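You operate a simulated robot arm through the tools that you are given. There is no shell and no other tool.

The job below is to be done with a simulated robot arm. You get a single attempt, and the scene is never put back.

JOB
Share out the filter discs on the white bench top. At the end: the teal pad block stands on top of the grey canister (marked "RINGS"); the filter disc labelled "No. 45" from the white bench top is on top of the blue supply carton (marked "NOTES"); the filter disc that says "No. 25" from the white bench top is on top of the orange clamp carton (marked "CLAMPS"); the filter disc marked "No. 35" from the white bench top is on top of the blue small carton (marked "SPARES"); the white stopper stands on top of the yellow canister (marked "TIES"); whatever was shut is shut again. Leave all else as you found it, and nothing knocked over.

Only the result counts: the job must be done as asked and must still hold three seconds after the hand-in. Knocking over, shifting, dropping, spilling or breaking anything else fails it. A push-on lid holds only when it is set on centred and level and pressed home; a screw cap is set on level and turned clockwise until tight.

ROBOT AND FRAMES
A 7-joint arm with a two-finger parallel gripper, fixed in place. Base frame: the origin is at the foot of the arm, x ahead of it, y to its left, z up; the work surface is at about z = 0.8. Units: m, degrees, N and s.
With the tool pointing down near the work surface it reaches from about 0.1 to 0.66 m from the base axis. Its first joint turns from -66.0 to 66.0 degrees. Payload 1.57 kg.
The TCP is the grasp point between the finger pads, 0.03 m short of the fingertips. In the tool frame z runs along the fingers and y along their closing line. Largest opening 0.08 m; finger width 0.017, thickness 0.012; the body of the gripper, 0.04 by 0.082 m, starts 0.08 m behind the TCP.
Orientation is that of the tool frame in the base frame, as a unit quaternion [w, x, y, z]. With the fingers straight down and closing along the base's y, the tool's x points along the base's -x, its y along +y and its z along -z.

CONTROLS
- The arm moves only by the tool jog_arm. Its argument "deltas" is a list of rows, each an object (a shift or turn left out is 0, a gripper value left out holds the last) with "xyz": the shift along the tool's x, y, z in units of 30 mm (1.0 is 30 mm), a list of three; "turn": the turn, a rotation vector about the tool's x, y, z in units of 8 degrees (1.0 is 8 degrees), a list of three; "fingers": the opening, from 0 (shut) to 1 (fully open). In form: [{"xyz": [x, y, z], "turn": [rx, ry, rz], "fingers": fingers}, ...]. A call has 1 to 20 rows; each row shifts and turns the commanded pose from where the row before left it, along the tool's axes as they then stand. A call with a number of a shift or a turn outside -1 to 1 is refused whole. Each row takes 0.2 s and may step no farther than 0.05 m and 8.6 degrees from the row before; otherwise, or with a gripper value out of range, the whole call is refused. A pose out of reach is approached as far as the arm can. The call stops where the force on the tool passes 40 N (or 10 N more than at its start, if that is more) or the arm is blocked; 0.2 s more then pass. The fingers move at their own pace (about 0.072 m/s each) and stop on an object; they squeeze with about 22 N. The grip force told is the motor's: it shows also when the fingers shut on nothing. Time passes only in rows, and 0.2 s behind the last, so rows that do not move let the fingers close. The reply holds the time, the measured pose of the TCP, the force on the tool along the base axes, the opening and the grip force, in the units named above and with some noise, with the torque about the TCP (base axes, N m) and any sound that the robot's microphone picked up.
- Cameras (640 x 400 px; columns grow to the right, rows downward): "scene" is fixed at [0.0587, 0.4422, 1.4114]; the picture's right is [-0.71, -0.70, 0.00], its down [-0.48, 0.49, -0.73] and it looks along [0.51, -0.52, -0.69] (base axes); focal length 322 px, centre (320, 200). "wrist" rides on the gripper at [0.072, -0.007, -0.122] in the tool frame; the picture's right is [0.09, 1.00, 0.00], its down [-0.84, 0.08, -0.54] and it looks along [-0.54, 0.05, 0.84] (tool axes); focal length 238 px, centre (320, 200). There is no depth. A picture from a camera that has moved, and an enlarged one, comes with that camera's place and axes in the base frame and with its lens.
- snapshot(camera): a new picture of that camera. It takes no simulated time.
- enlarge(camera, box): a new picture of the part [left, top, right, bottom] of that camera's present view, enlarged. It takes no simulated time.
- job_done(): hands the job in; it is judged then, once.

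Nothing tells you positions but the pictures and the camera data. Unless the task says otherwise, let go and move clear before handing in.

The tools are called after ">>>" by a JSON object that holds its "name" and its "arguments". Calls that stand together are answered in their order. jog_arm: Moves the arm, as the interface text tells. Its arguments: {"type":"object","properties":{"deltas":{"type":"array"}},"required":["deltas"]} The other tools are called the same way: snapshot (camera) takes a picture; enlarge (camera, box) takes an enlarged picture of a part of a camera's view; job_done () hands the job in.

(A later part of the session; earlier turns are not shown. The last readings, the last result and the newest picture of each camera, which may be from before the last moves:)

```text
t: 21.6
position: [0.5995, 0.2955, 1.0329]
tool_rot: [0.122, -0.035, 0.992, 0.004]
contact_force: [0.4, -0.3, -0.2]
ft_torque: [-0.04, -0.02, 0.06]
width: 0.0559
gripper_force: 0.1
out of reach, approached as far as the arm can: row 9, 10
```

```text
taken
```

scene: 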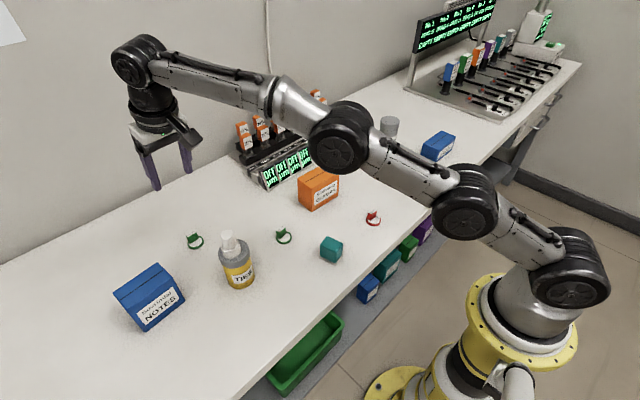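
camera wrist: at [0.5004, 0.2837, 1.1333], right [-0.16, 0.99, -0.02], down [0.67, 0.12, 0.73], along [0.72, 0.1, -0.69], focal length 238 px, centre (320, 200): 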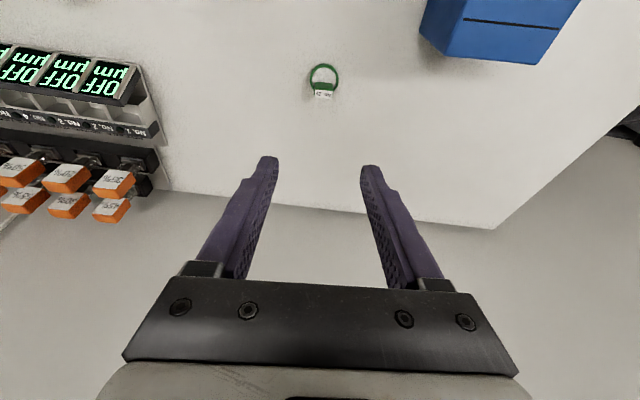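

The arm reached only x 0.60 at this height; lower down it should reach farther. I'll go down to about z 0.93 first and then move outward.

>>> {"name": "jog_arm", "arguments": {"deltas": [{"xyz": [0.12, 0, 0.48]}, {"xyz": [0.2, 0, 0.8]}, {"xyz": [0.2, 0, 0.8]}, {"xyz": [0.2, 0, 0.8]}, {"xyz": [-0.35, 0.01, 0.087]}, {"xyz": [-0.35, 0.01, 0.087]}, {"xyz": [0, 0, 0]}]}}

>>> {"name": "snapshot", "arguments": {"camera": "wrist"}}

>>> {"name": "snapshot", "arguments": {"camera": "scene"}}

```text
t: 23.2
position: [0.6206, 0.2968, 0.9442]
tool_rot: [0.121, -0.035, 0.992, 0.004]
contact_force: [0.6, 0.3, 0.8]
ft_torque: [-0.02, -0.01, -0.04]
width: 0.0563
gripper_force: 0.1
```

```text
taken
camera wrist: at [0.5215, 0.2846, 1.0438], right [-0.16, 0.99, -0.02], down [0.67, 0.12, 0.73], along [0.72, 0.1, -0.68], focal length 238 px, centre (320, 200)
```

wrist: 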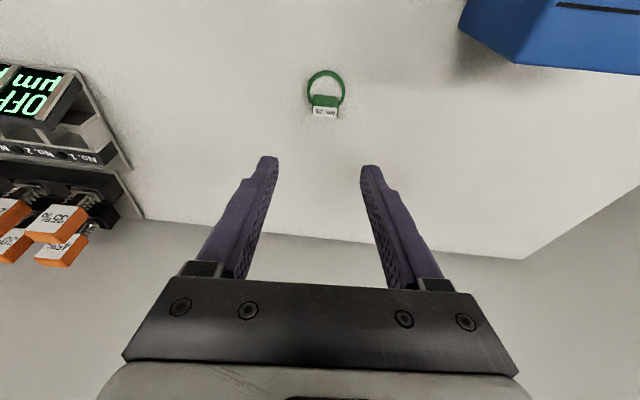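

```text
taken
```

scene: 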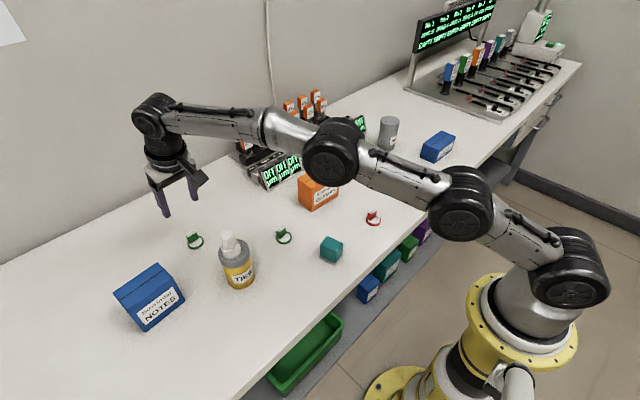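

The tilted pose works here at (0.621, 0.297, 0.944). I'll enlarge the disc to check alignment before going down.

>>> {"name": "enlarge", "arguments": {"camera": "wrist", "box": [300, 60, 350, 125]}}

>>> {"name": "enlarge", "arguments": {"camera": "scene", "box": [140, 150, 250, 260]}}

```text
6.15 times, centred on (325, 92) of wrist
camera zoom: at [0.5215, 0.2846, 1.0438], right [-0.16, 0.99, -0.02], down [0.67, 0.12, 0.73], along [0.72, 0.1, -0.68], focal length 1467 px, centre (289, 862)
```

zoom: 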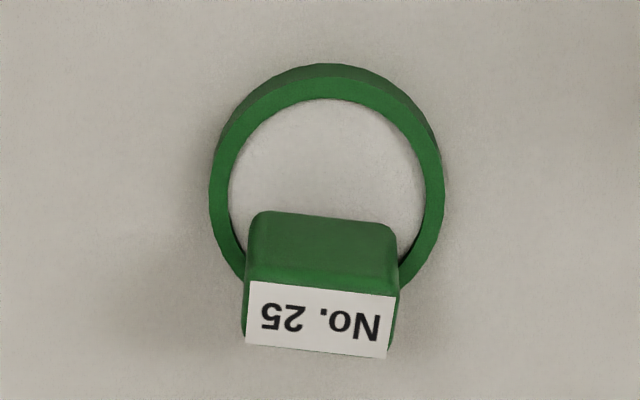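

```text
3.64 times, centred on (195, 205) of scene
camera zoom: at [0.0587, 0.4422, 1.4114], right [-0.71, -0.7, 0.0], down [-0.48, 0.49, -0.73], along [0.51, -0.52, -0.69], focal length 1172 px, centre (774, 182)
```

zoom: 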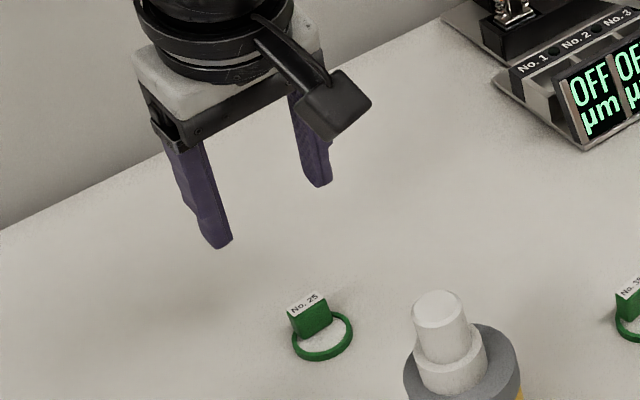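

The tab centre is confirmed at (0.628, 0.3015) with a yaw of about 3.6 degrees. I'll go most of the way down and look again.

>>> {"name": "jog_arm", "arguments": {"deltas": [{"xyz": [0.15, 0.031, 0.67]}, {"xyz": [0.15, 0.031, 0.67]}, {"xyz": [0.15, 0.031, 0.67]}, {"xyz": [0.15, 0.03, 0.67]}, {"xyz": [0, 0, 0]}]}}

>>> {"name": "enlarge", "arguments": {"camera": "wrist", "box": [240, 80, 400, 240]}}

>>> {"name": "enlarge", "arguments": {"camera": "scene", "box": [140, 170, 260, 290]}}

```text
t: 24.4
position: [0.6203, 0.301, 0.8614]
tool_rot: [0.121, -0.035, 0.992, 0.004]
contact_force: [0.4, 0.3, -0.1]
ft_torque: [0.03, 0.02, -0.03]
width: 0.056
gripper_force: 0.1
```

```text
2.50 times, centred on (320, 160) of wrist
camera zoom: at [0.523, 0.2884, 0.9608], right [-0.16, 0.99, -0.02], down [0.67, 0.12, 0.73], along [0.72, 0.1, -0.68], focal length 596 px, centre (320, 300)
```

zoom: 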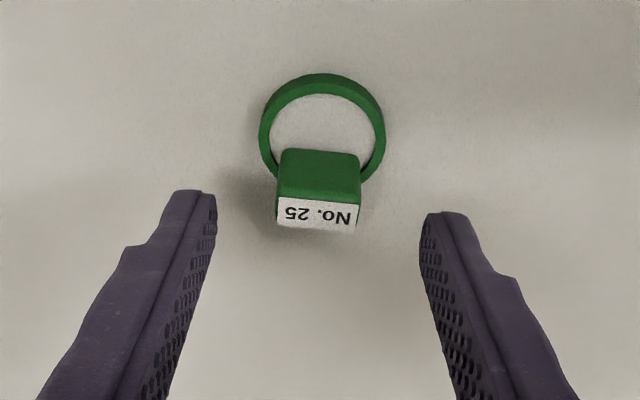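

```text
3.33 times, centred on (200, 230) of scene
camera zoom: at [0.0587, 0.4422, 1.4114], right [-0.71, -0.7, 0.0], down [-0.48, 0.49, -0.73], along [0.51, -0.52, -0.69], focal length 1074 px, centre (720, 100)
```

zoom: 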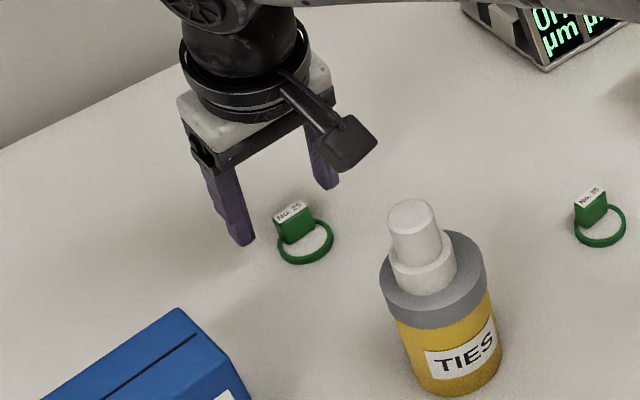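

The tab sits centred between the fingers. I'll go down the last 20 mm and close on it.

>>> {"name": "jog_arm", "arguments": {"deltas": [{"xyz": [0.076, 0, 0.335]}, {"xyz": [0.077, 0, 0.335]}, {"xyz": [0, 0, 0]}, {"xyz": [0, 0, 0], "fingers": 0}, {"xyz": [0, 0, 0]}, {"xyz": [0, 0, 0]}, {"xyz": [0, 0, 0]}]}}

>>> {"name": "enlarge", "arguments": {"camera": "wrist", "box": [240, 80, 400, 240]}}

>>> {"name": "enlarge", "arguments": {"camera": "scene", "box": [160, 190, 240, 270]}}

```text
t: 26.0
position: [0.6226, 0.3004, 0.838]
tool_rot: [0.121, -0.035, 0.992, 0.004]
contact_force: [-0.2, -0.6, -0.2]
ft_torque: [-0.05, -0.01, 0.02]
width: 0.0232
gripper_force: 21.8
```

```text
2.50 times, centred on (320, 160) of wrist
camera zoom: at [0.5233, 0.2877, 0.9402], right [-0.16, 0.99, -0.02], down [0.67, 0.12, 0.73], along [0.72, 0.1, -0.68], focal length 596 px, centre (320, 300)
```

zoom: 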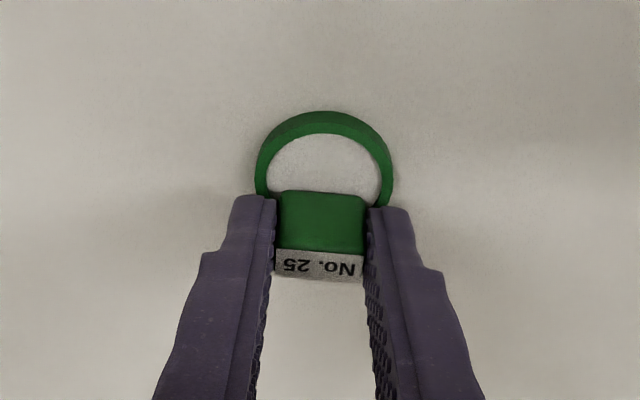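

```text
5.00 times, centred on (200, 230) of scene
camera zoom: at [0.0587, 0.4421, 1.4114], right [-0.71, -0.7, 0.0], down [-0.48, 0.49, -0.73], along [0.51, -0.52, -0.69], focal length 1611 px, centre (920, 50)
```

zoom: 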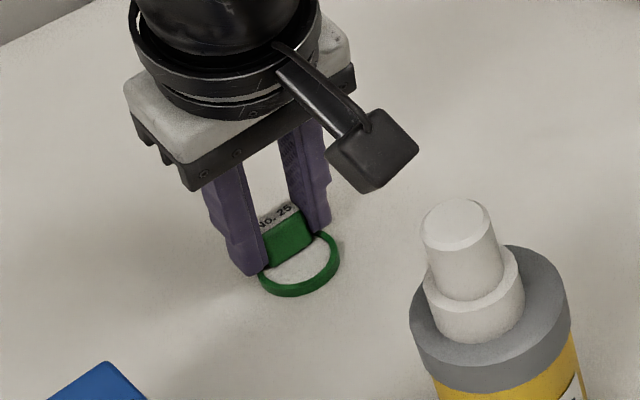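

The tab is gripped at 23 mm. I'll lift slowly, then bring it in and across towards the CLAMPS carton.

>>> {"name": "jog_arm", "arguments": {"deltas": [{"xyz": [-0.012, 0, -0.05]}, {"xyz": [-0.024, 0, -0.1]}, {"xyz": [-0.036, 0, -0.15]}, {"xyz": [-0.06, 0, -0.24]}, {"xyz": [-0.1, 0, -0.4]}, {"xyz": [-0.1, 0, -0.4]}]}}

>>> {"name": "enlarge", "arguments": {"camera": "scene", "box": [140, 170, 260, 290]}}

>>> {"name": "enlarge", "arguments": {"camera": "wrist", "box": [240, 80, 400, 240]}}

```text
t: 27.4
position: [0.621, 0.3019, 0.8819]
tool_rot: [0.122, -0.035, 0.992, 0.004]
contact_force: [0.4, -0.3, -1.3]
ft_torque: [0.01, 0.0, -0.03]
width: 0.0233
gripper_force: 22.1
```

```text
3.33 times, centred on (200, 230) of scene
camera zoom: at [0.0587, 0.4422, 1.4114], right [-0.71, -0.7, 0.0], down [-0.48, 0.49, -0.73], along [0.51, -0.52, -0.69], focal length 1074 px, centre (720, 100)
```

zoom: 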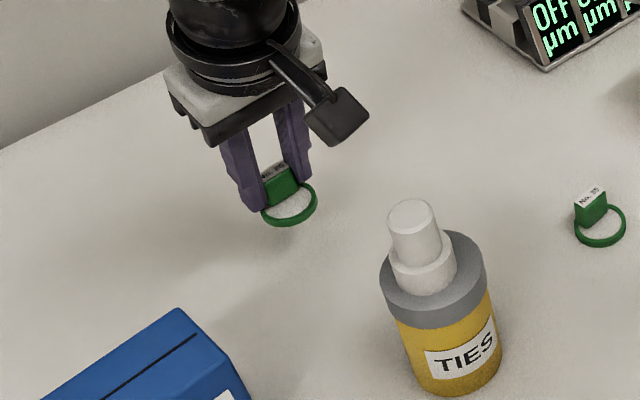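

```text
2.50 times, centred on (320, 160) of wrist
camera zoom: at [0.5229, 0.2883, 0.9824], right [-0.16, 0.99, -0.02], down [0.67, 0.12, 0.73], along [0.72, 0.1, -0.69], focal length 596 px, centre (320, 300)
```

zoom: 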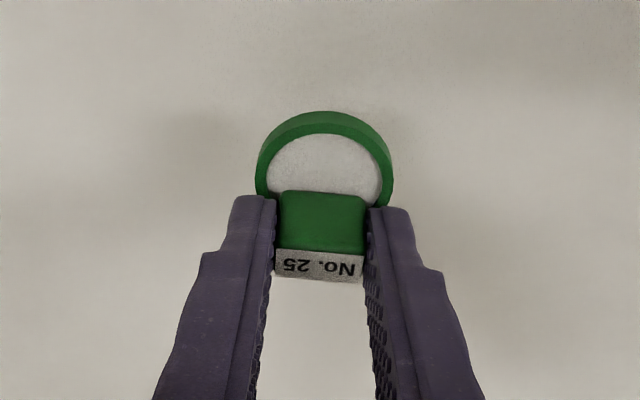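

The disc hangs level in the grip. I'll rise a little more and carry it to just left of the CLAMPS carton to measure its top.

>>> {"name": "jog_arm", "arguments": {"deltas": [{"xyz": [-0.12, 0, -0.485]}, {"xyz": [-0.12, 0, -0.485]}, {"xyz": [-0.12, 0, -0.485]}, {"xyz": [-0.12, 0, -0.485]}, {"xyz": [0.2, -0.386, -0.152]}, {"xyz": [0.4, -0.773, -0.305]}, {"xyz": [0.4, -0.773, -0.305]}, {"xyz": [0.4, -0.773, -0.305]}, {"xyz": [0.4, -0.773, -0.305]}, {"xyz": [0.4, -0.773, -0.305]}, {"xyz": [0.4, -0.773, -0.305]}, {"xyz": [0.4, -0.773, -0.305]}, {"xyz": [0.4, -0.773, -0.305]}, {"xyz": [0.4, -0.773, -0.305]}, {"xyz": [0.2, -0.386, -0.152]}, {"xyz": [0, 0, 0]}]}}

>>> {"name": "snapshot", "arguments": {"camera": "wrist"}}

>>> {"name": "snapshot", "arguments": {"camera": "scene"}}

```text
t: 30.8
position: [0.5, 0.0596, 1.0016]
tool_rot: [0.122, -0.033, 0.992, 0.005]
contact_force: [0.1, 0.2, -1.7]
ft_torque: [-0.01, 0.0, 0.02]
width: 0.0234
gripper_force: 21.7
```

```text
taken
camera wrist: at [0.4012, 0.0473, 1.1019], right [-0.16, 0.99, -0.02], down [0.67, 0.12, 0.73], along [0.72, 0.1, -0.69], focal length 238 px, centre (320, 200)
```

wrist: 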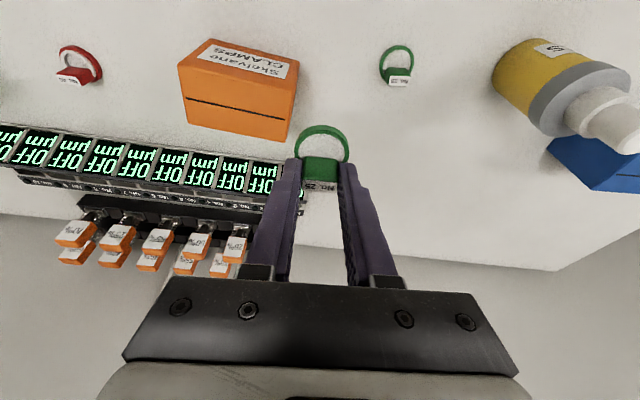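

```text
taken
```

scene: 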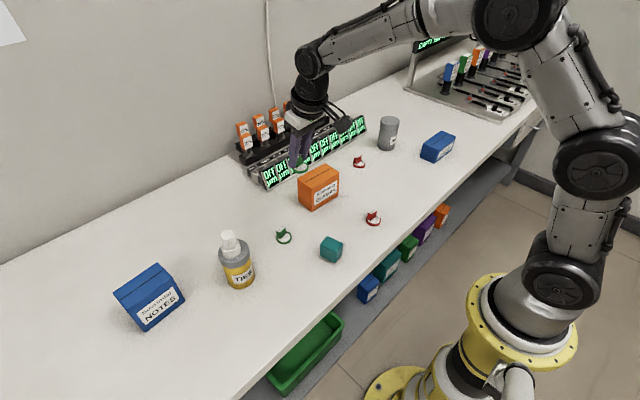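

>>> {"name": "enlarge", "arguments": {"camera": "wrist", "box": [165, 30, 315, 150]}}

>>> {"name": "enlarge", "arguments": {"camera": "scene", "box": [270, 130, 360, 230]}}

>>> {"name": "enlarge", "arguments": {"camera": "wrist", "box": [260, 100, 380, 220]}}

```text
3.33 times, centred on (240, 90) of wrist
camera zoom: at [0.4012, 0.0473, 1.1019], right [-0.16, 0.99, -0.02], down [0.67, 0.12, 0.73], along [0.72, 0.1, -0.69], focal length 794 px, centre (587, 567)
```

zoom: 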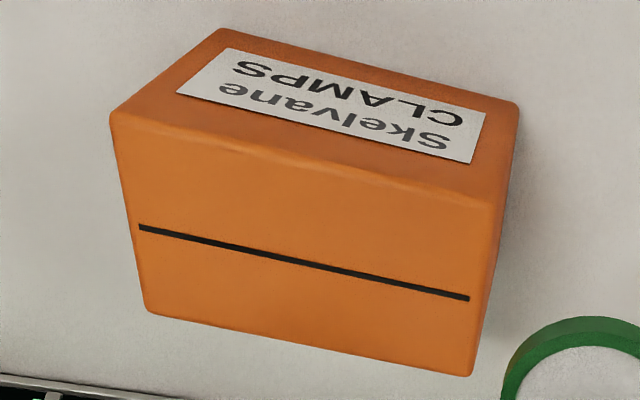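

```text
4.00 times, centred on (315, 180) of scene
camera zoom: at [0.0587, 0.4421, 1.4114], right [-0.71, -0.7, 0.0], down [-0.48, 0.49, -0.73], along [0.51, -0.52, -0.69], focal length 1289 px, centre (340, 280)
```

zoom: 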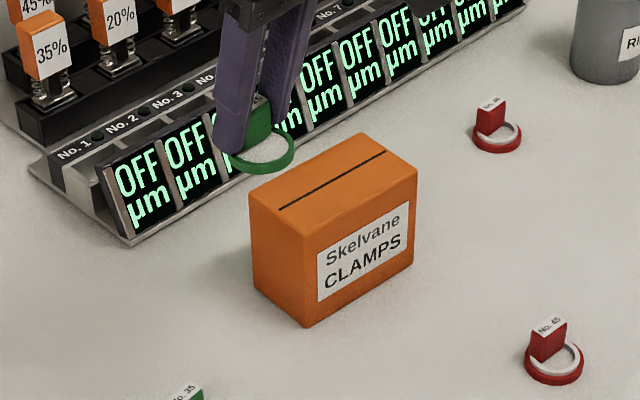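

```text
3.33 times, centred on (320, 160) of wrist
camera zoom: at [0.4012, 0.0473, 1.1019], right [-0.16, 0.99, -0.02], down [0.67, 0.12, 0.73], along [0.72, 0.1, -0.69], focal length 794 px, centre (320, 333)
```

zoom: 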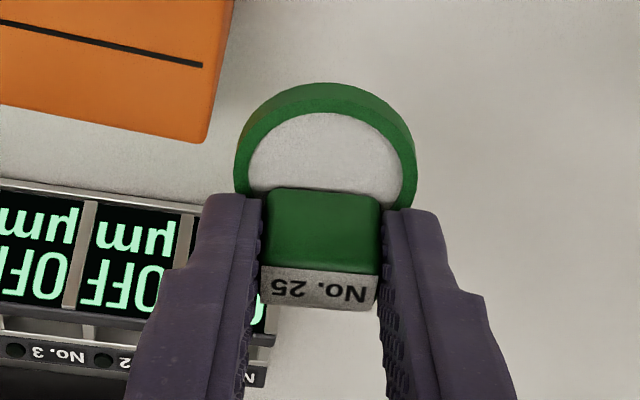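

The CLAMPS top is centred at about (0.521, -0.020) and z 0.88. I'll move the disc above it and come down to about 10 mm above.

>>> {"name": "jog_arm", "arguments": {"deltas": [{"xyz": [-0.06, -0.28, 0.015]}, {"xyz": [-0.118, -0.55, 0.03]}, {"xyz": [-0.118, -0.55, 0.03]}, {"xyz": [-0.118, -0.55, 0.03]}, {"xyz": [-0.118, -0.55, 0.03]}, {"xyz": [-0.058, -0.27, 0.015]}, {"xyz": [0.142, 0, 0.574]}, {"xyz": [0.142, 0, 0.574]}, {"xyz": [0.142, 0, 0.574]}, {"xyz": [0.142, 0, 0.574]}, {"xyz": [0, 0, 0]}]}}

>>> {"name": "enlarge", "arguments": {"camera": "wrist", "box": [220, 60, 420, 240]}}

>>> {"name": "enlarge", "arguments": {"camera": "scene", "box": [270, 130, 360, 230]}}

```text
t: 33.2
position: [0.5231, -0.0209, 0.9321]
tool_rot: [0.122, -0.034, 0.992, 0.004]
contact_force: [-0.2, -0.3, -0.8]
ft_torque: [0.01, -0.01, 0.0]
width: 0.0232
gripper_force: 22.3
```

```text
2.22 times, centred on (320, 150) of wrist
camera zoom: at [0.4237, -0.0325, 1.0319], right [-0.16, 0.99, -0.02], down [0.67, 0.12, 0.73], along [0.72, 0.1, -0.69], focal length 530 px, centre (320, 311)
```

zoom: 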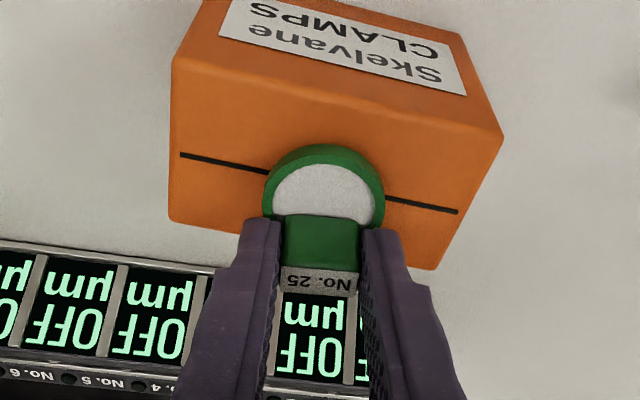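

```text
4.00 times, centred on (315, 180) of scene
camera zoom: at [0.0587, 0.4422, 1.4114], right [-0.71, -0.7, 0.0], down [-0.48, 0.49, -0.73], along [0.51, -0.52, -0.69], focal length 1289 px, centre (340, 280)
```

zoom: 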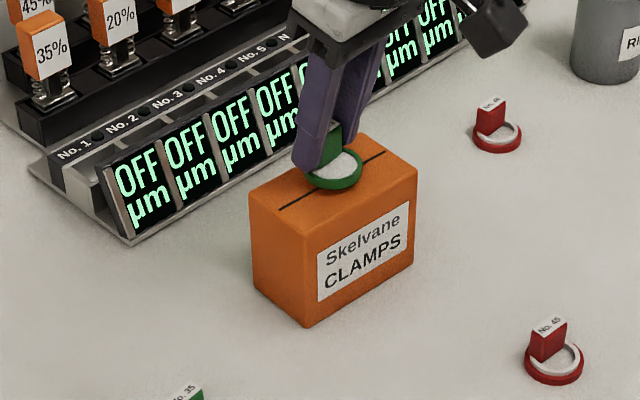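

The disc is centred over the carton. I'll lower it in small steps until contact.

>>> {"name": "jog_arm", "arguments": {"deltas": [{"xyz": [0.02, 0, 0.08]}, {"xyz": [0.02, 0, 0.08]}, {"xyz": [0.016, 0, 0.065]}, {"xyz": [0, 0, 0]}]}}

>>> {"name": "enlarge", "arguments": {"camera": "scene", "box": [300, 145, 360, 205]}}

```text
t: 34.2
position: [0.5241, -0.0211, 0.9239]
tool_rot: [0.122, -0.034, 0.992, 0.005]
contact_force: [-1.3, -0.9, 3.1]
ft_torque: [-0.05, 0.09, 0.02]
width: 0.0232
gripper_force: 22.1
```

```text
6.67 times, centred on (330, 175) of scene
camera zoom: at [0.0586, 0.4421, 1.4114], right [-0.71, -0.7, 0.0], down [-0.48, 0.49, -0.73], along [0.51, -0.52, -0.69], focal length 2149 px, centre (253, 367)
```

zoom: 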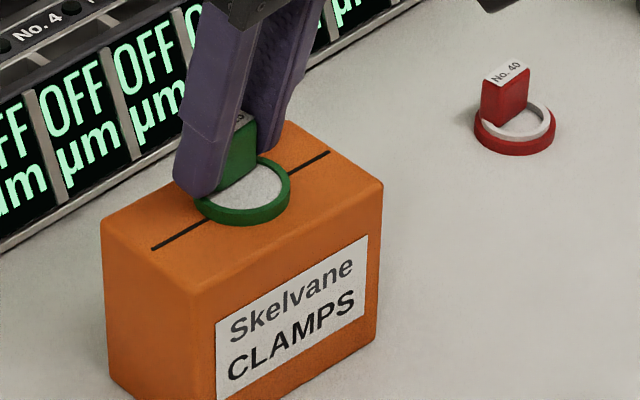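

Contact shows at about 4 N, so the disc is on the carton. I'll open and rise clear.

>>> {"name": "jog_arm", "arguments": {"deltas": [{"xyz": [0, 0, 0], "fingers": 0.6}, {"xyz": [0, 0, 0]}, {"xyz": [0, 0, 0]}, {"xyz": [-0.06, 0, -0.24]}, {"xyz": [-0.12, 0, -0.485]}, {"xyz": [-0.2, 0, -0.8]}, {"xyz": [-0.2, 0, -0.8]}, {"xyz": [0, 0, 0]}]}}

>>> {"name": "enlarge", "arguments": {"camera": "scene", "box": [270, 110, 380, 230]}}

>>> {"name": "snapshot", "arguments": {"camera": "wrist"}}

```text
t: 36.0
position: [0.523, -0.0204, 0.9945]
tool_rot: [0.121, -0.035, 0.992, 0.004]
contact_force: [0.5, 0.4, -0.4]
ft_torque: [0.03, -0.03, 0.0]
width: 0.048
gripper_force: 0.0
```

```text
3.33 times, centred on (325, 170) of scene
camera zoom: at [0.0587, 0.4422, 1.4114], right [-0.71, -0.7, 0.0], down [-0.48, 0.49, -0.73], along [0.51, -0.52, -0.69], focal length 1074 px, centre (303, 300)
```

zoom: 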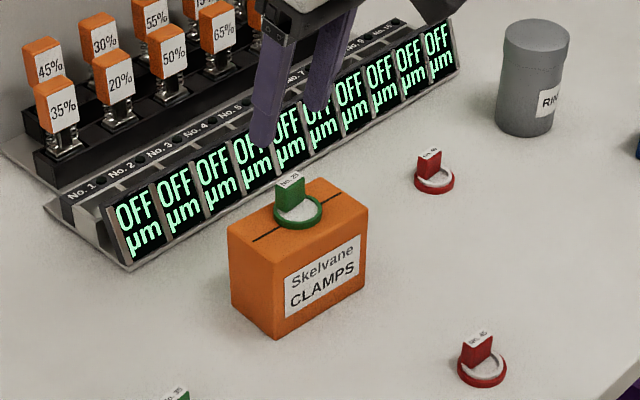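

```text
taken
camera wrist: at [0.4236, -0.0322, 1.0954], right [-0.16, 0.99, -0.02], down [0.67, 0.12, 0.73], along [0.72, 0.1, -0.68], focal length 238 px, centre (320, 200)
```

wrist: 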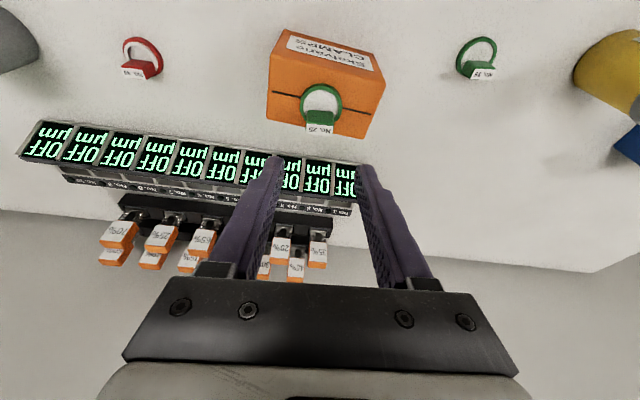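

No. 25 rests level on CLAMPS. Next is disc No. 45 at about (0.368, -0.060). I'll keep the tilt, since NOTES is at the edge of reach, turn to match the tab, and hover over it.

>>> {"name": "jog_arm", "arguments": {"deltas": [{"turn": [0.24, 0, 0.97]}, {"xyz": [0.369, -0.121, -0.092]}, {"xyz": [0.739, -0.242, -0.184]}, {"xyz": [0.739, -0.242, -0.184]}, {"xyz": [0.739, -0.242, -0.184]}, {"xyz": [0.739, -0.242, -0.184]}, {"xyz": [0.739, -0.242, -0.184]}, {"xyz": [0.739, -0.242, -0.184]}, {"xyz": [0.369, -0.121, -0.092]}, {"xyz": [0.161, 0, 0.647]}, {"xyz": [0.161, 0, 0.647]}, {"xyz": [0.161, 0, 0.647]}, {"xyz": [0, 0, 0]}]}}

>>> {"name": "snapshot", "arguments": {"camera": "wrist"}}

>>> {"name": "enlarge", "arguments": {"camera": "scene", "box": [310, 130, 430, 260]}}

```text
t: 38.8
position: [0.3603, -0.059, 0.935]
tool_rot: [0.122, 0.035, 0.992, -0.004]
contact_force: [-0.5, -0.3, 0.2]
ft_torque: [0.02, -0.02, 0.05]
width: 0.0481
gripper_force: 0.0
```

```text
taken
camera wrist: at [0.2601, -0.0576, 1.0358], right [-0.02, 1.0, -0.02], down [0.68, 0.03, 0.73], along [0.73, 0.0, -0.69], focal length 238 px, centre (320, 200)
```

wrist: 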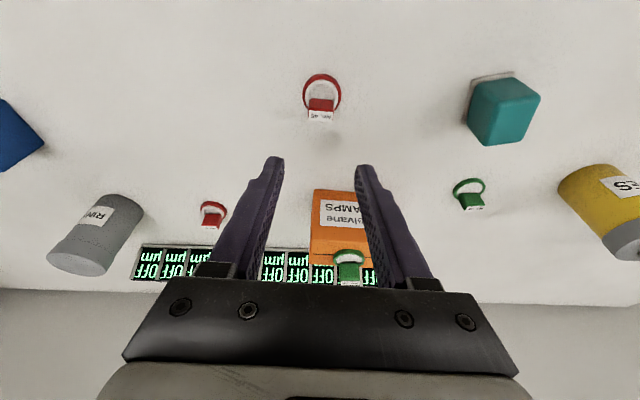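

```text
3.08 times, centred on (370, 195) of scene
camera zoom: at [0.0587, 0.4422, 1.4114], right [-0.71, -0.7, 0.0], down [-0.48, 0.49, -0.73], along [0.51, -0.52, -0.69], focal length 992 px, centre (166, 215)
```

zoom: 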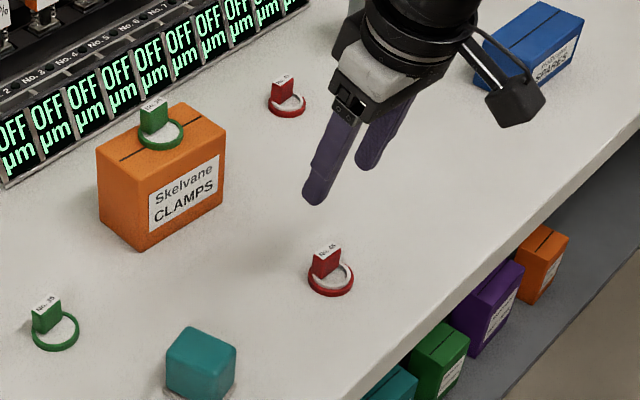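

>>> {"name": "enlarge", "arguments": {"camera": "wrist", "box": [295, 65, 350, 130]}}

>>> {"name": "enlarge", "arguments": {"camera": "wrist", "box": [455, 60, 555, 155]}}

```text
6.15 times, centred on (322, 98) of wrist
camera zoom: at [0.2601, -0.0576, 1.0358], right [-0.02, 1.0, -0.02], down [0.68, 0.03, 0.73], along [0.73, 0.0, -0.69], focal length 1467 px, centre (305, 831)
```

zoom: 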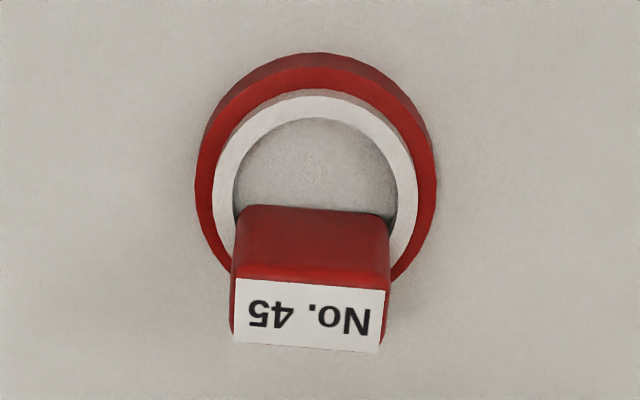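

```text
4.21 times, centred on (505, 108) of wrist
camera zoom: at [0.2601, -0.0576, 1.0358], right [-0.02, 1.0, -0.02], down [0.68, 0.03, 0.73], along [0.73, 0.0, -0.69], focal length 1004 px, centre (-459, 590)
```

zoom: 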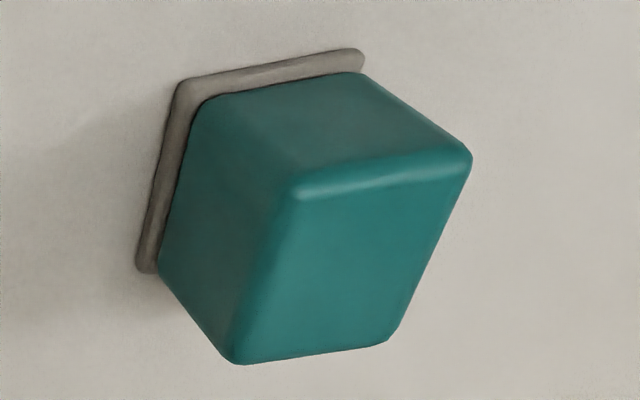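

The tab of No. 45 is centred at (0.368, -0.060) with its top near z 0.827 and a raised white ring at about z 0.81. I'll go down so the fingertips stay just above that ring, then grip.

>>> {"name": "jog_arm", "arguments": {"deltas": [{"xyz": [0.127, -0.006, 0.6], "fingers": 0.7}, {"xyz": [0.127, -0.007, 0.6]}, {"xyz": [0.127, -0.007, 0.6]}, {"xyz": [0.127, -0.007, 0.6]}, {"xyz": [0, 0, 0]}]}}

>>> {"name": "enlarge", "arguments": {"camera": "wrist", "box": [240, 80, 400, 240]}}

>>> {"name": "enlarge", "arguments": {"camera": "scene", "box": [330, 160, 420, 250]}}

```text
t: 40.0
position: [0.3633, -0.0624, 0.8619]
tool_rot: [0.122, 0.034, 0.992, -0.004]
contact_force: [-0.6, 0.1, 0.2]
ft_torque: [0.03, 0.02, 0.0]
width: 0.0558
gripper_force: 0.1
```

```text
2.50 times, centred on (320, 160) of wrist
camera zoom: at [0.2631, -0.0606, 0.9615], right [-0.02, 1.0, -0.02], down [0.68, 0.03, 0.73], along [0.73, 0.0, -0.68], focal length 596 px, centre (320, 300)
```

zoom: 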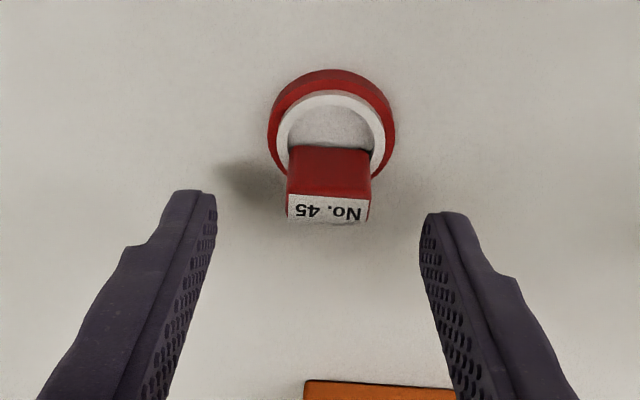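

```text
4.44 times, centred on (375, 205) of scene
camera zoom: at [0.0587, 0.4422, 1.4114], right [-0.71, -0.7, 0.0], down [-0.48, 0.49, -0.73], along [0.51, -0.52, -0.69], focal length 1432 px, centre (76, 178)
```

zoom: 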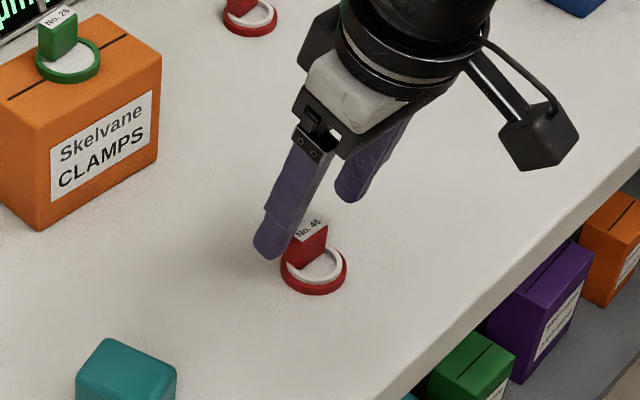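

The tab is slightly left of the fingers' middle, so I'll correct by about 1.5 mm, go down, and close.

>>> {"name": "jog_arm", "arguments": {"deltas": [{"xyz": [0.063, 0.06, 0.3]}, {"xyz": [0.063, 0, 0.3]}, {"xyz": [0, 0, 0]}, {"xyz": [0, 0, 0], "fingers": 0}, {"xyz": [0, 0, 0]}, {"xyz": [0, 0, 0]}, {"xyz": [0, 0, 0]}]}}

>>> {"name": "enlarge", "arguments": {"camera": "wrist", "box": [240, 80, 400, 240]}}

>>> {"name": "enlarge", "arguments": {"camera": "scene", "box": [340, 180, 410, 240]}}

```text
t: 41.6
position: [0.3635, -0.0588, 0.8431]
tool_rot: [0.122, 0.035, 0.992, -0.004]
contact_force: [0.1, -0.2, 0.5]
ft_torque: [-0.02, 0.0, -0.04]
width: 0.0231
gripper_force: 22.3
```

```text
2.50 times, centred on (320, 160) of wrist
camera zoom: at [0.2638, -0.0585, 0.9432], right [-0.02, 1.0, -0.02], down [0.68, 0.03, 0.73], along [0.73, 0.0, -0.69], focal length 596 px, centre (320, 300)
```

zoom: 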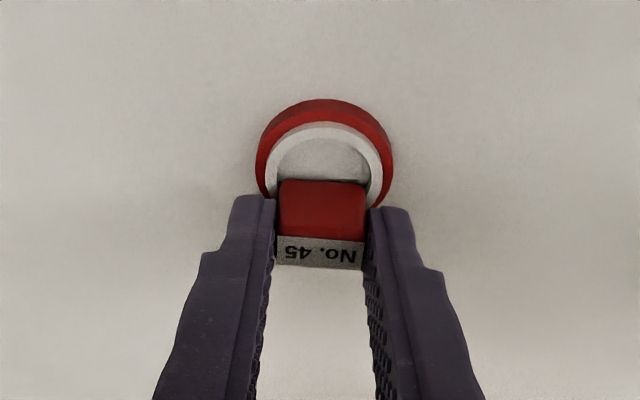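

```text
6.67 times, centred on (375, 210) of scene
camera zoom: at [0.0587, 0.4422, 1.4114], right [-0.71, -0.7, 0.0], down [-0.48, 0.49, -0.73], along [0.51, -0.52, -0.69], focal length 2149 px, centre (-47, 133)
```

zoom: 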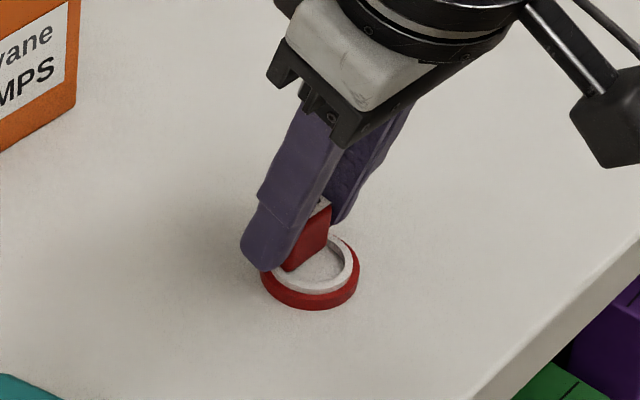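

No. 45 is gripped at 23 mm. I'll lift it slowly and check it hangs level.

>>> {"name": "jog_arm", "arguments": {"deltas": [{"xyz": [-0.012, 0, -0.05]}, {"xyz": [-0.024, 0, -0.1]}, {"xyz": [-0.036, 0, -0.15]}, {"xyz": [-0.06, 0, -0.24]}, {"xyz": [-0.1, 0, -0.4]}, {"xyz": [-0.12, 0, -0.485]}, {"xyz": [-0.12, 0, -0.485]}, {"xyz": [-0.12, 0, -0.485]}]}}

>>> {"name": "enlarge", "arguments": {"camera": "wrist", "box": [240, 80, 400, 240]}}

>>> {"name": "enlarge", "arguments": {"camera": "scene", "box": [330, 150, 420, 240]}}

```text
t: 43.4
position: [0.3645, -0.0597, 0.9156]
tool_rot: [0.121, 0.035, 0.992, -0.005]
contact_force: [0.2, 0.0, -0.6]
ft_torque: [-0.01, 0.01, -0.02]
width: 0.0233
gripper_force: 22.3
```

```text
2.50 times, centred on (320, 160) of wrist
camera zoom: at [0.2643, -0.0592, 1.0181], right [-0.02, 1.0, -0.02], down [0.68, 0.03, 0.73], along [0.73, 0.0, -0.68], focal length 596 px, centre (320, 300)
```

zoom: 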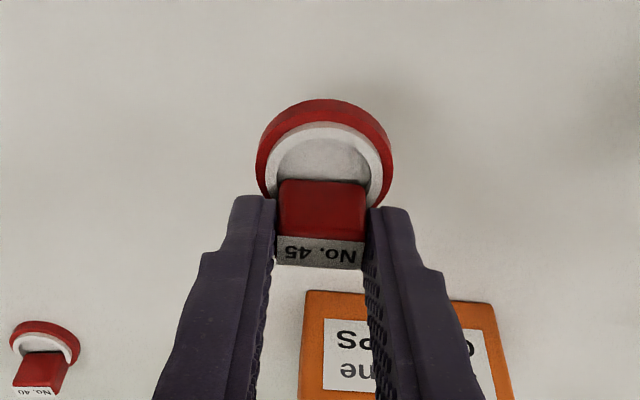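

```text
4.44 times, centred on (375, 195) of scene
camera zoom: at [0.0587, 0.4422, 1.4114], right [-0.71, -0.7, 0.0], down [-0.48, 0.49, -0.73], along [0.51, -0.52, -0.69], focal length 1432 px, centre (76, 222)
```

zoom: 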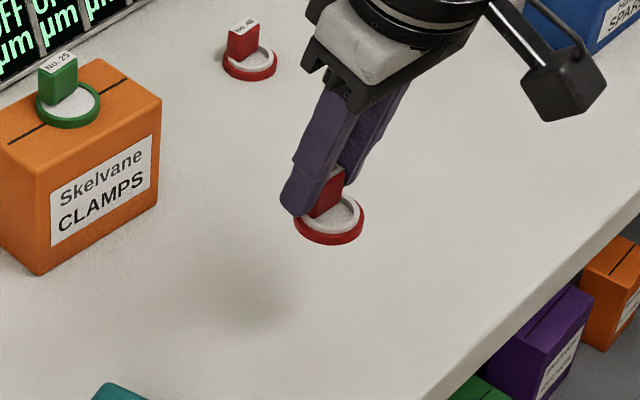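

The disc hangs level. I'll raise it, turn the tool so its tilt will point out towards NOTES, and carry it along an inner path that stays clear of the stopper on TIES.

>>> {"name": "jog_arm", "arguments": {"deltas": [{"xyz": [-0.12, 0, -0.485]}, {"xyz": [-0.12, 0, -0.485]}, {"xyz": [-0.12, 0, -0.485]}, {"xyz": [-0.12, 0, -0.485]}, {"xyz": [-0.12, 0, -0.485]}, {"turn": [-0.242, 0, -0.97]}, {"turn": [-0.242, 0, -0.97]}, {"turn": [-0.242, 0, -0.97]}, {"turn": [-0.242, 0, -0.97]}, {"turn": [-0.242, 0, -0.97]}, {"xyz": [0, 0, 0]}]}}

>>> {"name": "snapshot", "arguments": {"camera": "wrist"}}

```text
t: 45.8
position: [0.3632, -0.0597, 0.9919]
tool_rot: [0.116, -0.306, 0.944, 0.039]
contact_force: [0.5, -0.5, -1.3]
ft_torque: [-0.03, -0.02, 0.03]
width: 0.0233
gripper_force: 22.5
```

```text
taken
camera wrist: at [0.2869, -0.1224, 1.0919], right [-0.66, 0.75, -0.02], down [0.51, 0.46, 0.73], along [0.56, 0.47, -0.68], focal length 238 px, centre (320, 200)
```

wrist: 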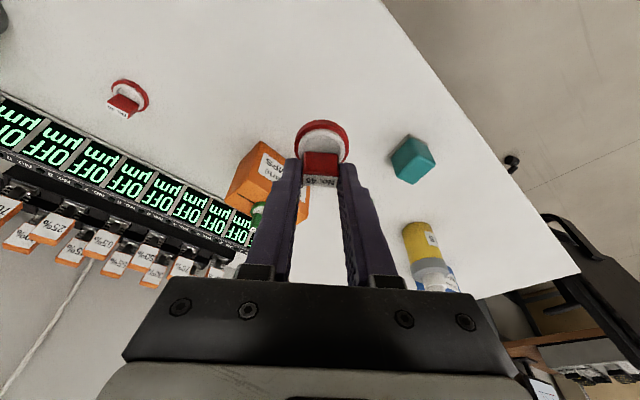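

The tool is turned to a yaw of 36 degrees and the disc is still held. I'll now carry it along the inner path to about (0.34, 0.34).

>>> {"name": "jog_arm", "arguments": {"deltas": [{"xyz": [-0.249, 0.4, 0.062]}, {"xyz": [-0.498, 0.801, 0.124]}, {"xyz": [-0.498, 0.801, 0.124]}, {"xyz": [-0.498, 0.801, 0.124]}, {"xyz": [-0.498, 0.801, 0.124]}, {"xyz": [-0.498, 0.801, 0.124]}, {"xyz": [-0.498, 0.801, 0.124]}, {"xyz": [-0.498, 0.801, 0.124]}, {"xyz": [-0.498, 0.801, 0.124]}, {"xyz": [-0.498, 0.801, 0.124]}, {"xyz": [-0.498, 0.801, 0.124]}, {"xyz": [-0.498, 0.801, 0.124]}, {"xyz": [-0.498, 0.801, 0.124]}, {"xyz": [-0.498, 0.801, 0.124]}, {"xyz": [-0.249, 0.4, 0.062]}, {"xyz": [0, 0, 0]}]}}

>>> {"name": "snapshot", "arguments": {"camera": "wrist"}}

>>> {"name": "snapshot", "arguments": {"camera": "scene"}}

```text
t: 49.2
position: [0.3402, 0.339, 0.9917]
tool_rot: [0.116, -0.307, 0.944, 0.038]
contact_force: [1.3, -0.5, -0.5]
ft_torque: [0.02, -0.01, -0.03]
width: 0.023
gripper_force: 22.1
```

```text
taken
camera wrist: at [0.2632, 0.2758, 1.0923], right [-0.66, 0.75, -0.02], down [0.51, 0.46, 0.73], along [0.56, 0.47, -0.68], focal length 238 px, centre (320, 200)
```

wrist: 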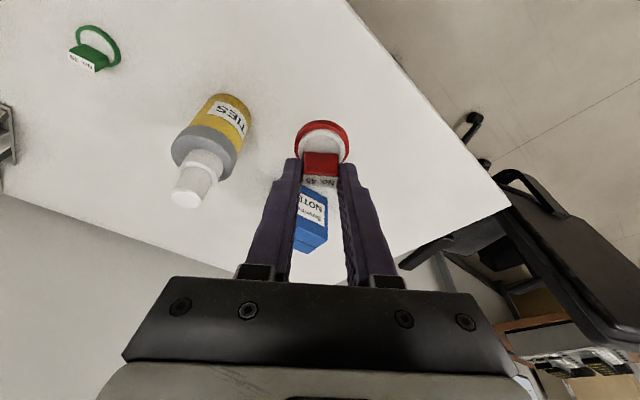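

```text
taken
```

scene: 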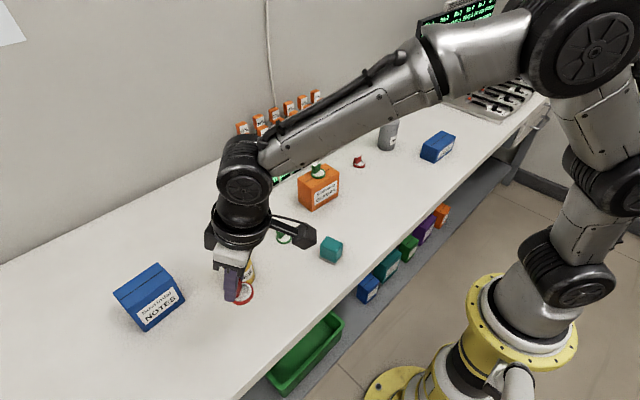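

The way to NOTES is clear. I'll extend towards it, staying about 45 mm above its top.

>>> {"name": "jog_arm", "arguments": {"deltas": [{"xyz": [-0.36, -0.044, 0.132]}, {"xyz": [-0.717, -0.088, 0.265]}, {"xyz": [-0.717, -0.088, 0.265]}, {"xyz": [-0.717, -0.088, 0.265]}, {"xyz": [-0.717, -0.088, 0.265]}, {"xyz": [-0.717, -0.088, 0.265]}, {"xyz": [-0.717, -0.088, 0.265]}, {"xyz": [-0.717, -0.088, 0.265]}, {"xyz": [-0.36, -0.044, 0.132]}, {"xyz": [0, 0, 0]}]}}

>>> {"name": "enlarge", "arguments": {"camera": "wrist", "box": [200, 20, 440, 240]}}

>>> {"name": "enlarge", "arguments": {"camera": "scene", "box": [80, 210, 230, 340]}}

```text
t: 51.4
position: [0.5004, 0.4288, 0.9716]
tool_rot: [0.116, -0.306, 0.944, 0.037]
contact_force: [-0.4, 0.0, -0.9]
ft_torque: [0.02, -0.02, -0.03]
width: 0.0232
gripper_force: 22.3
```

```text
1.82 times, centred on (320, 130) of wrist
camera zoom: at [0.4234, 0.3661, 1.0719], right [-0.66, 0.75, -0.02], down [0.51, 0.46, 0.73], along [0.56, 0.47, -0.68], focal length 433 px, centre (320, 327)
```

zoom: 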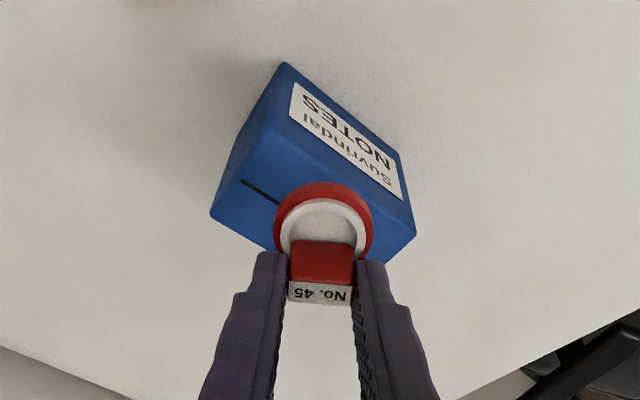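

```text
3.08 times, centred on (155, 275) of scene
camera zoom: at [0.0587, 0.4422, 1.4114], right [-0.71, -0.7, 0.0], down [-0.48, 0.49, -0.73], along [0.51, -0.52, -0.69], focal length 992 px, centre (828, -31)
```

zoom: 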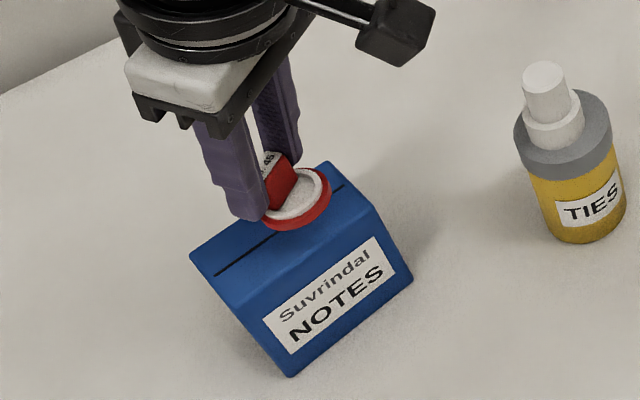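

The disc is approaching NOTES correctly. I'll move on to the middle of its top and lower to about 13 mm above.

>>> {"name": "jog_arm", "arguments": {"deltas": [{"xyz": [-0.193, -0.027, 0.392]}, {"xyz": [-0.193, -0.027, 0.392]}, {"xyz": [-0.193, -0.027, 0.392]}, {"xyz": [0, 0, 0]}]}}

>>> {"name": "enlarge", "arguments": {"camera": "wrist", "box": [200, 20, 440, 240]}}

>>> {"name": "enlarge", "arguments": {"camera": "scene", "box": [90, 230, 210, 340]}}

```text
t: 52.4
position: [0.5223, 0.4428, 0.9419]
tool_rot: [0.116, -0.307, 0.944, 0.037]
contact_force: [0.3, 0.3, 0.1]
ft_torque: [-0.01, 0.0, 0.03]
width: 0.0232
gripper_force: 22.0
```

```text
1.82 times, centred on (320, 130) of wrist
camera zoom: at [0.4447, 0.3798, 1.0431], right [-0.66, 0.75, -0.02], down [0.51, 0.46, 0.73], along [0.56, 0.47, -0.68], focal length 433 px, centre (320, 327)
```

zoom: 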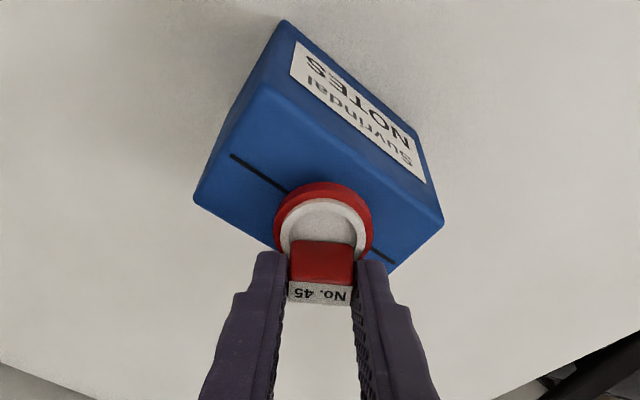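

```text
3.64 times, centred on (150, 285) of scene
camera zoom: at [0.0587, 0.4422, 1.4114], right [-0.71, -0.7, 0.0], down [-0.48, 0.49, -0.73], along [0.51, -0.52, -0.69], focal length 1172 px, centre (938, -109)
```

zoom: 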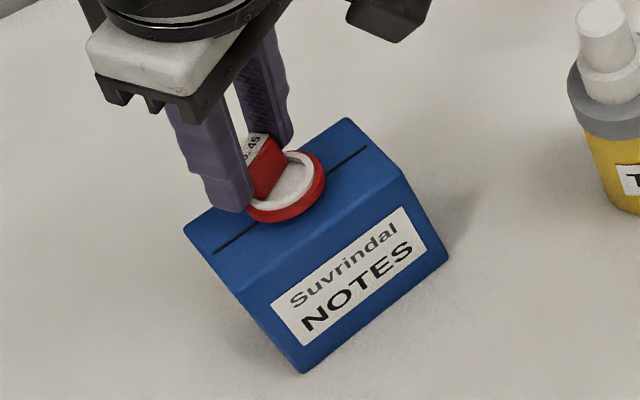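

The disc is centred over the NOTES top, about (0.520, 0.441) against a carton centre of (0.521, 0.442). I'll lower it in small steps.

>>> {"name": "jog_arm", "arguments": {"deltas": [{"xyz": [0.02, 0, 0.081]}, {"xyz": [0.02, 0, 0.081]}, {"xyz": [0.02, 0, 0.081]}, {"xyz": [0.02, 0, 0.081]}, {"xyz": [0, 0, 0]}]}}

>>> {"name": "enlarge", "arguments": {"camera": "scene", "box": [110, 240, 200, 320]}}

```text
t: 53.6
position: [0.5228, 0.4413, 0.9329]
tool_rot: [0.116, -0.307, 0.944, 0.038]
contact_force: [0.2, -1.3, -0.2]
ft_torque: [0.0, -0.02, 0.04]
width: 0.0233
gripper_force: 22.0
```

```text
5.00 times, centred on (155, 280) of scene
camera zoom: at [0.0587, 0.4421, 1.4114], right [-0.71, -0.7, 0.0], down [-0.48, 0.49, -0.73], along [0.51, -0.52, -0.69], focal length 1611 px, centre (1145, -200)
```

zoom: 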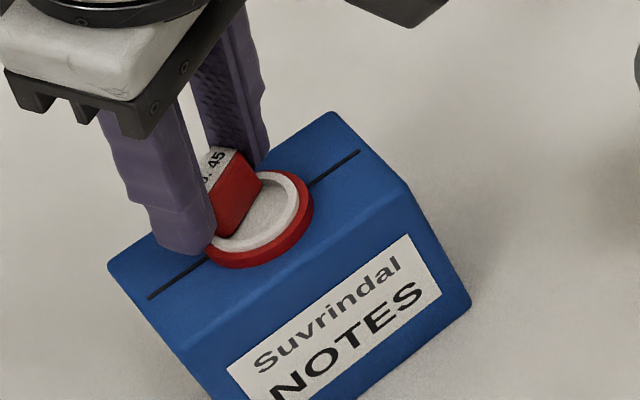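

>>> {"name": "jog_arm", "arguments": {"deltas": [{"xyz": [0.008, 0, 0.033]}, {"xyz": [0.008, 0, 0.033]}, {"xyz": [0, 0, 0]}]}}

```text
t: 54.4
position: [0.5235, 0.442, 0.9313]
tool_rot: [0.118, -0.306, 0.944, 0.039]
contact_force: [-1.5, -0.9, 10.9]
ft_torque: [-0.16, 0.2, -0.01]
width: 0.023
gripper_force: 22.8
```

Contact came at about 11 N, so the disc is on NOTES. I'll ease off slightly, open, and rise clear.

>>> {"name": "jog_arm", "arguments": {"deltas": [{"xyz": [-0.008, 0, -0.033]}, {"xyz": [0, 0, 0]}]}}

```text
t: 55.0
position: [0.5224, 0.4417, 0.9321]
tool_rot: [0.117, -0.308, 0.943, 0.04]
contact_force: [2.3, 2.2, 11.5]
ft_torque: [0.03, -0.01, -0.01]
width: 0.023
gripper_force: 22.3
```

>>> {"name": "jog_arm", "arguments": {"deltas": [{"xyz": [-0.008, 0, -0.033]}, {"xyz": [0, 0, 0]}]}}

>>> {"name": "enlarge", "arguments": {"camera": "scene", "box": [110, 240, 200, 320]}}

```text
t: 55.6
position: [0.5218, 0.4411, 0.9321]
tool_rot: [0.117, -0.307, 0.944, 0.038]
contact_force: [3.5, 3.9, 10.9]
ft_torque: [0.1, -0.14, 0.02]
width: 0.0232
gripper_force: 22.1
```

```text
5.00 times, centred on (155, 280) of scene
camera zoom: at [0.0586, 0.4421, 1.4115], right [-0.71, -0.7, 0.0], down [-0.48, 0.49, -0.73], along [0.51, -0.52, -0.69], focal length 1611 px, centre (1145, -200)
```

zoom: 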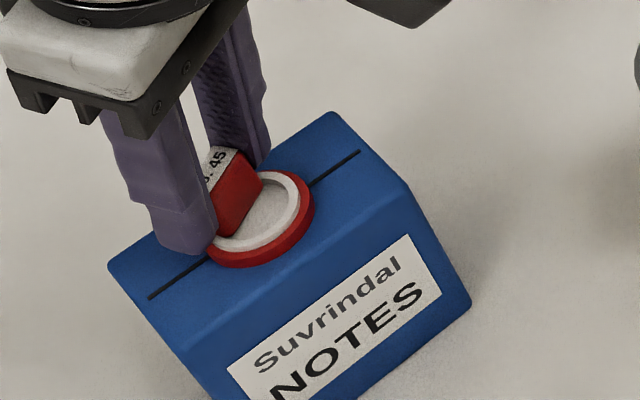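

The disc sits flat on the top. I'll open now and rise.

>>> {"name": "jog_arm", "arguments": {"deltas": [{"xyz": [-0.004, 0, -0.016], "fingers": 0.6}, {"xyz": [0, 0, 0]}, {"xyz": [0, 0, 0]}, {"xyz": [-0.03, 0, -0.12]}, {"xyz": [-0.08, 0, -0.32]}, {"xyz": [-0.12, 0, -0.485]}, {"xyz": [0, 0, 0]}]}}

>>> {"name": "enlarge", "arguments": {"camera": "scene", "box": [90, 210, 210, 330]}}

>>> {"name": "snapshot", "arguments": {"camera": "wrist"}}

```text
t: 57.2
position: [0.5218, 0.4412, 0.9618]
tool_rot: [0.116, -0.307, 0.944, 0.038]
contact_force: [0.0, -0.3, 0.4]
ft_torque: [-0.02, 0.01, 0.01]
width: 0.0481
gripper_force: 0.0
```

```text
3.33 times, centred on (150, 270) of scene
camera zoom: at [0.0587, 0.4422, 1.4114], right [-0.71, -0.7, 0.0], down [-0.48, 0.49, -0.73], along [0.51, -0.52, -0.69], focal length 1074 px, centre (887, -33)
```

zoom: 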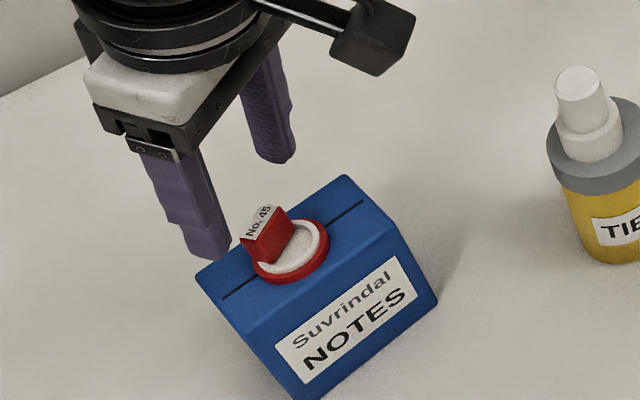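

```text
taken
camera wrist: at [0.4454, 0.3789, 1.0621], right [-0.66, 0.75, -0.02], down [0.51, 0.46, 0.73], along [0.56, 0.47, -0.68], focal length 238 px, centre (320, 200)
```

wrist: 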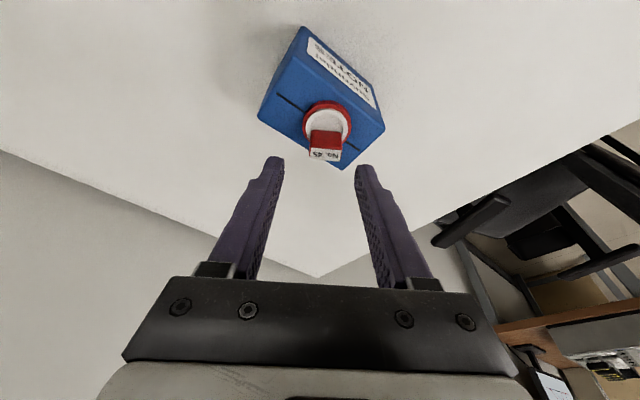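

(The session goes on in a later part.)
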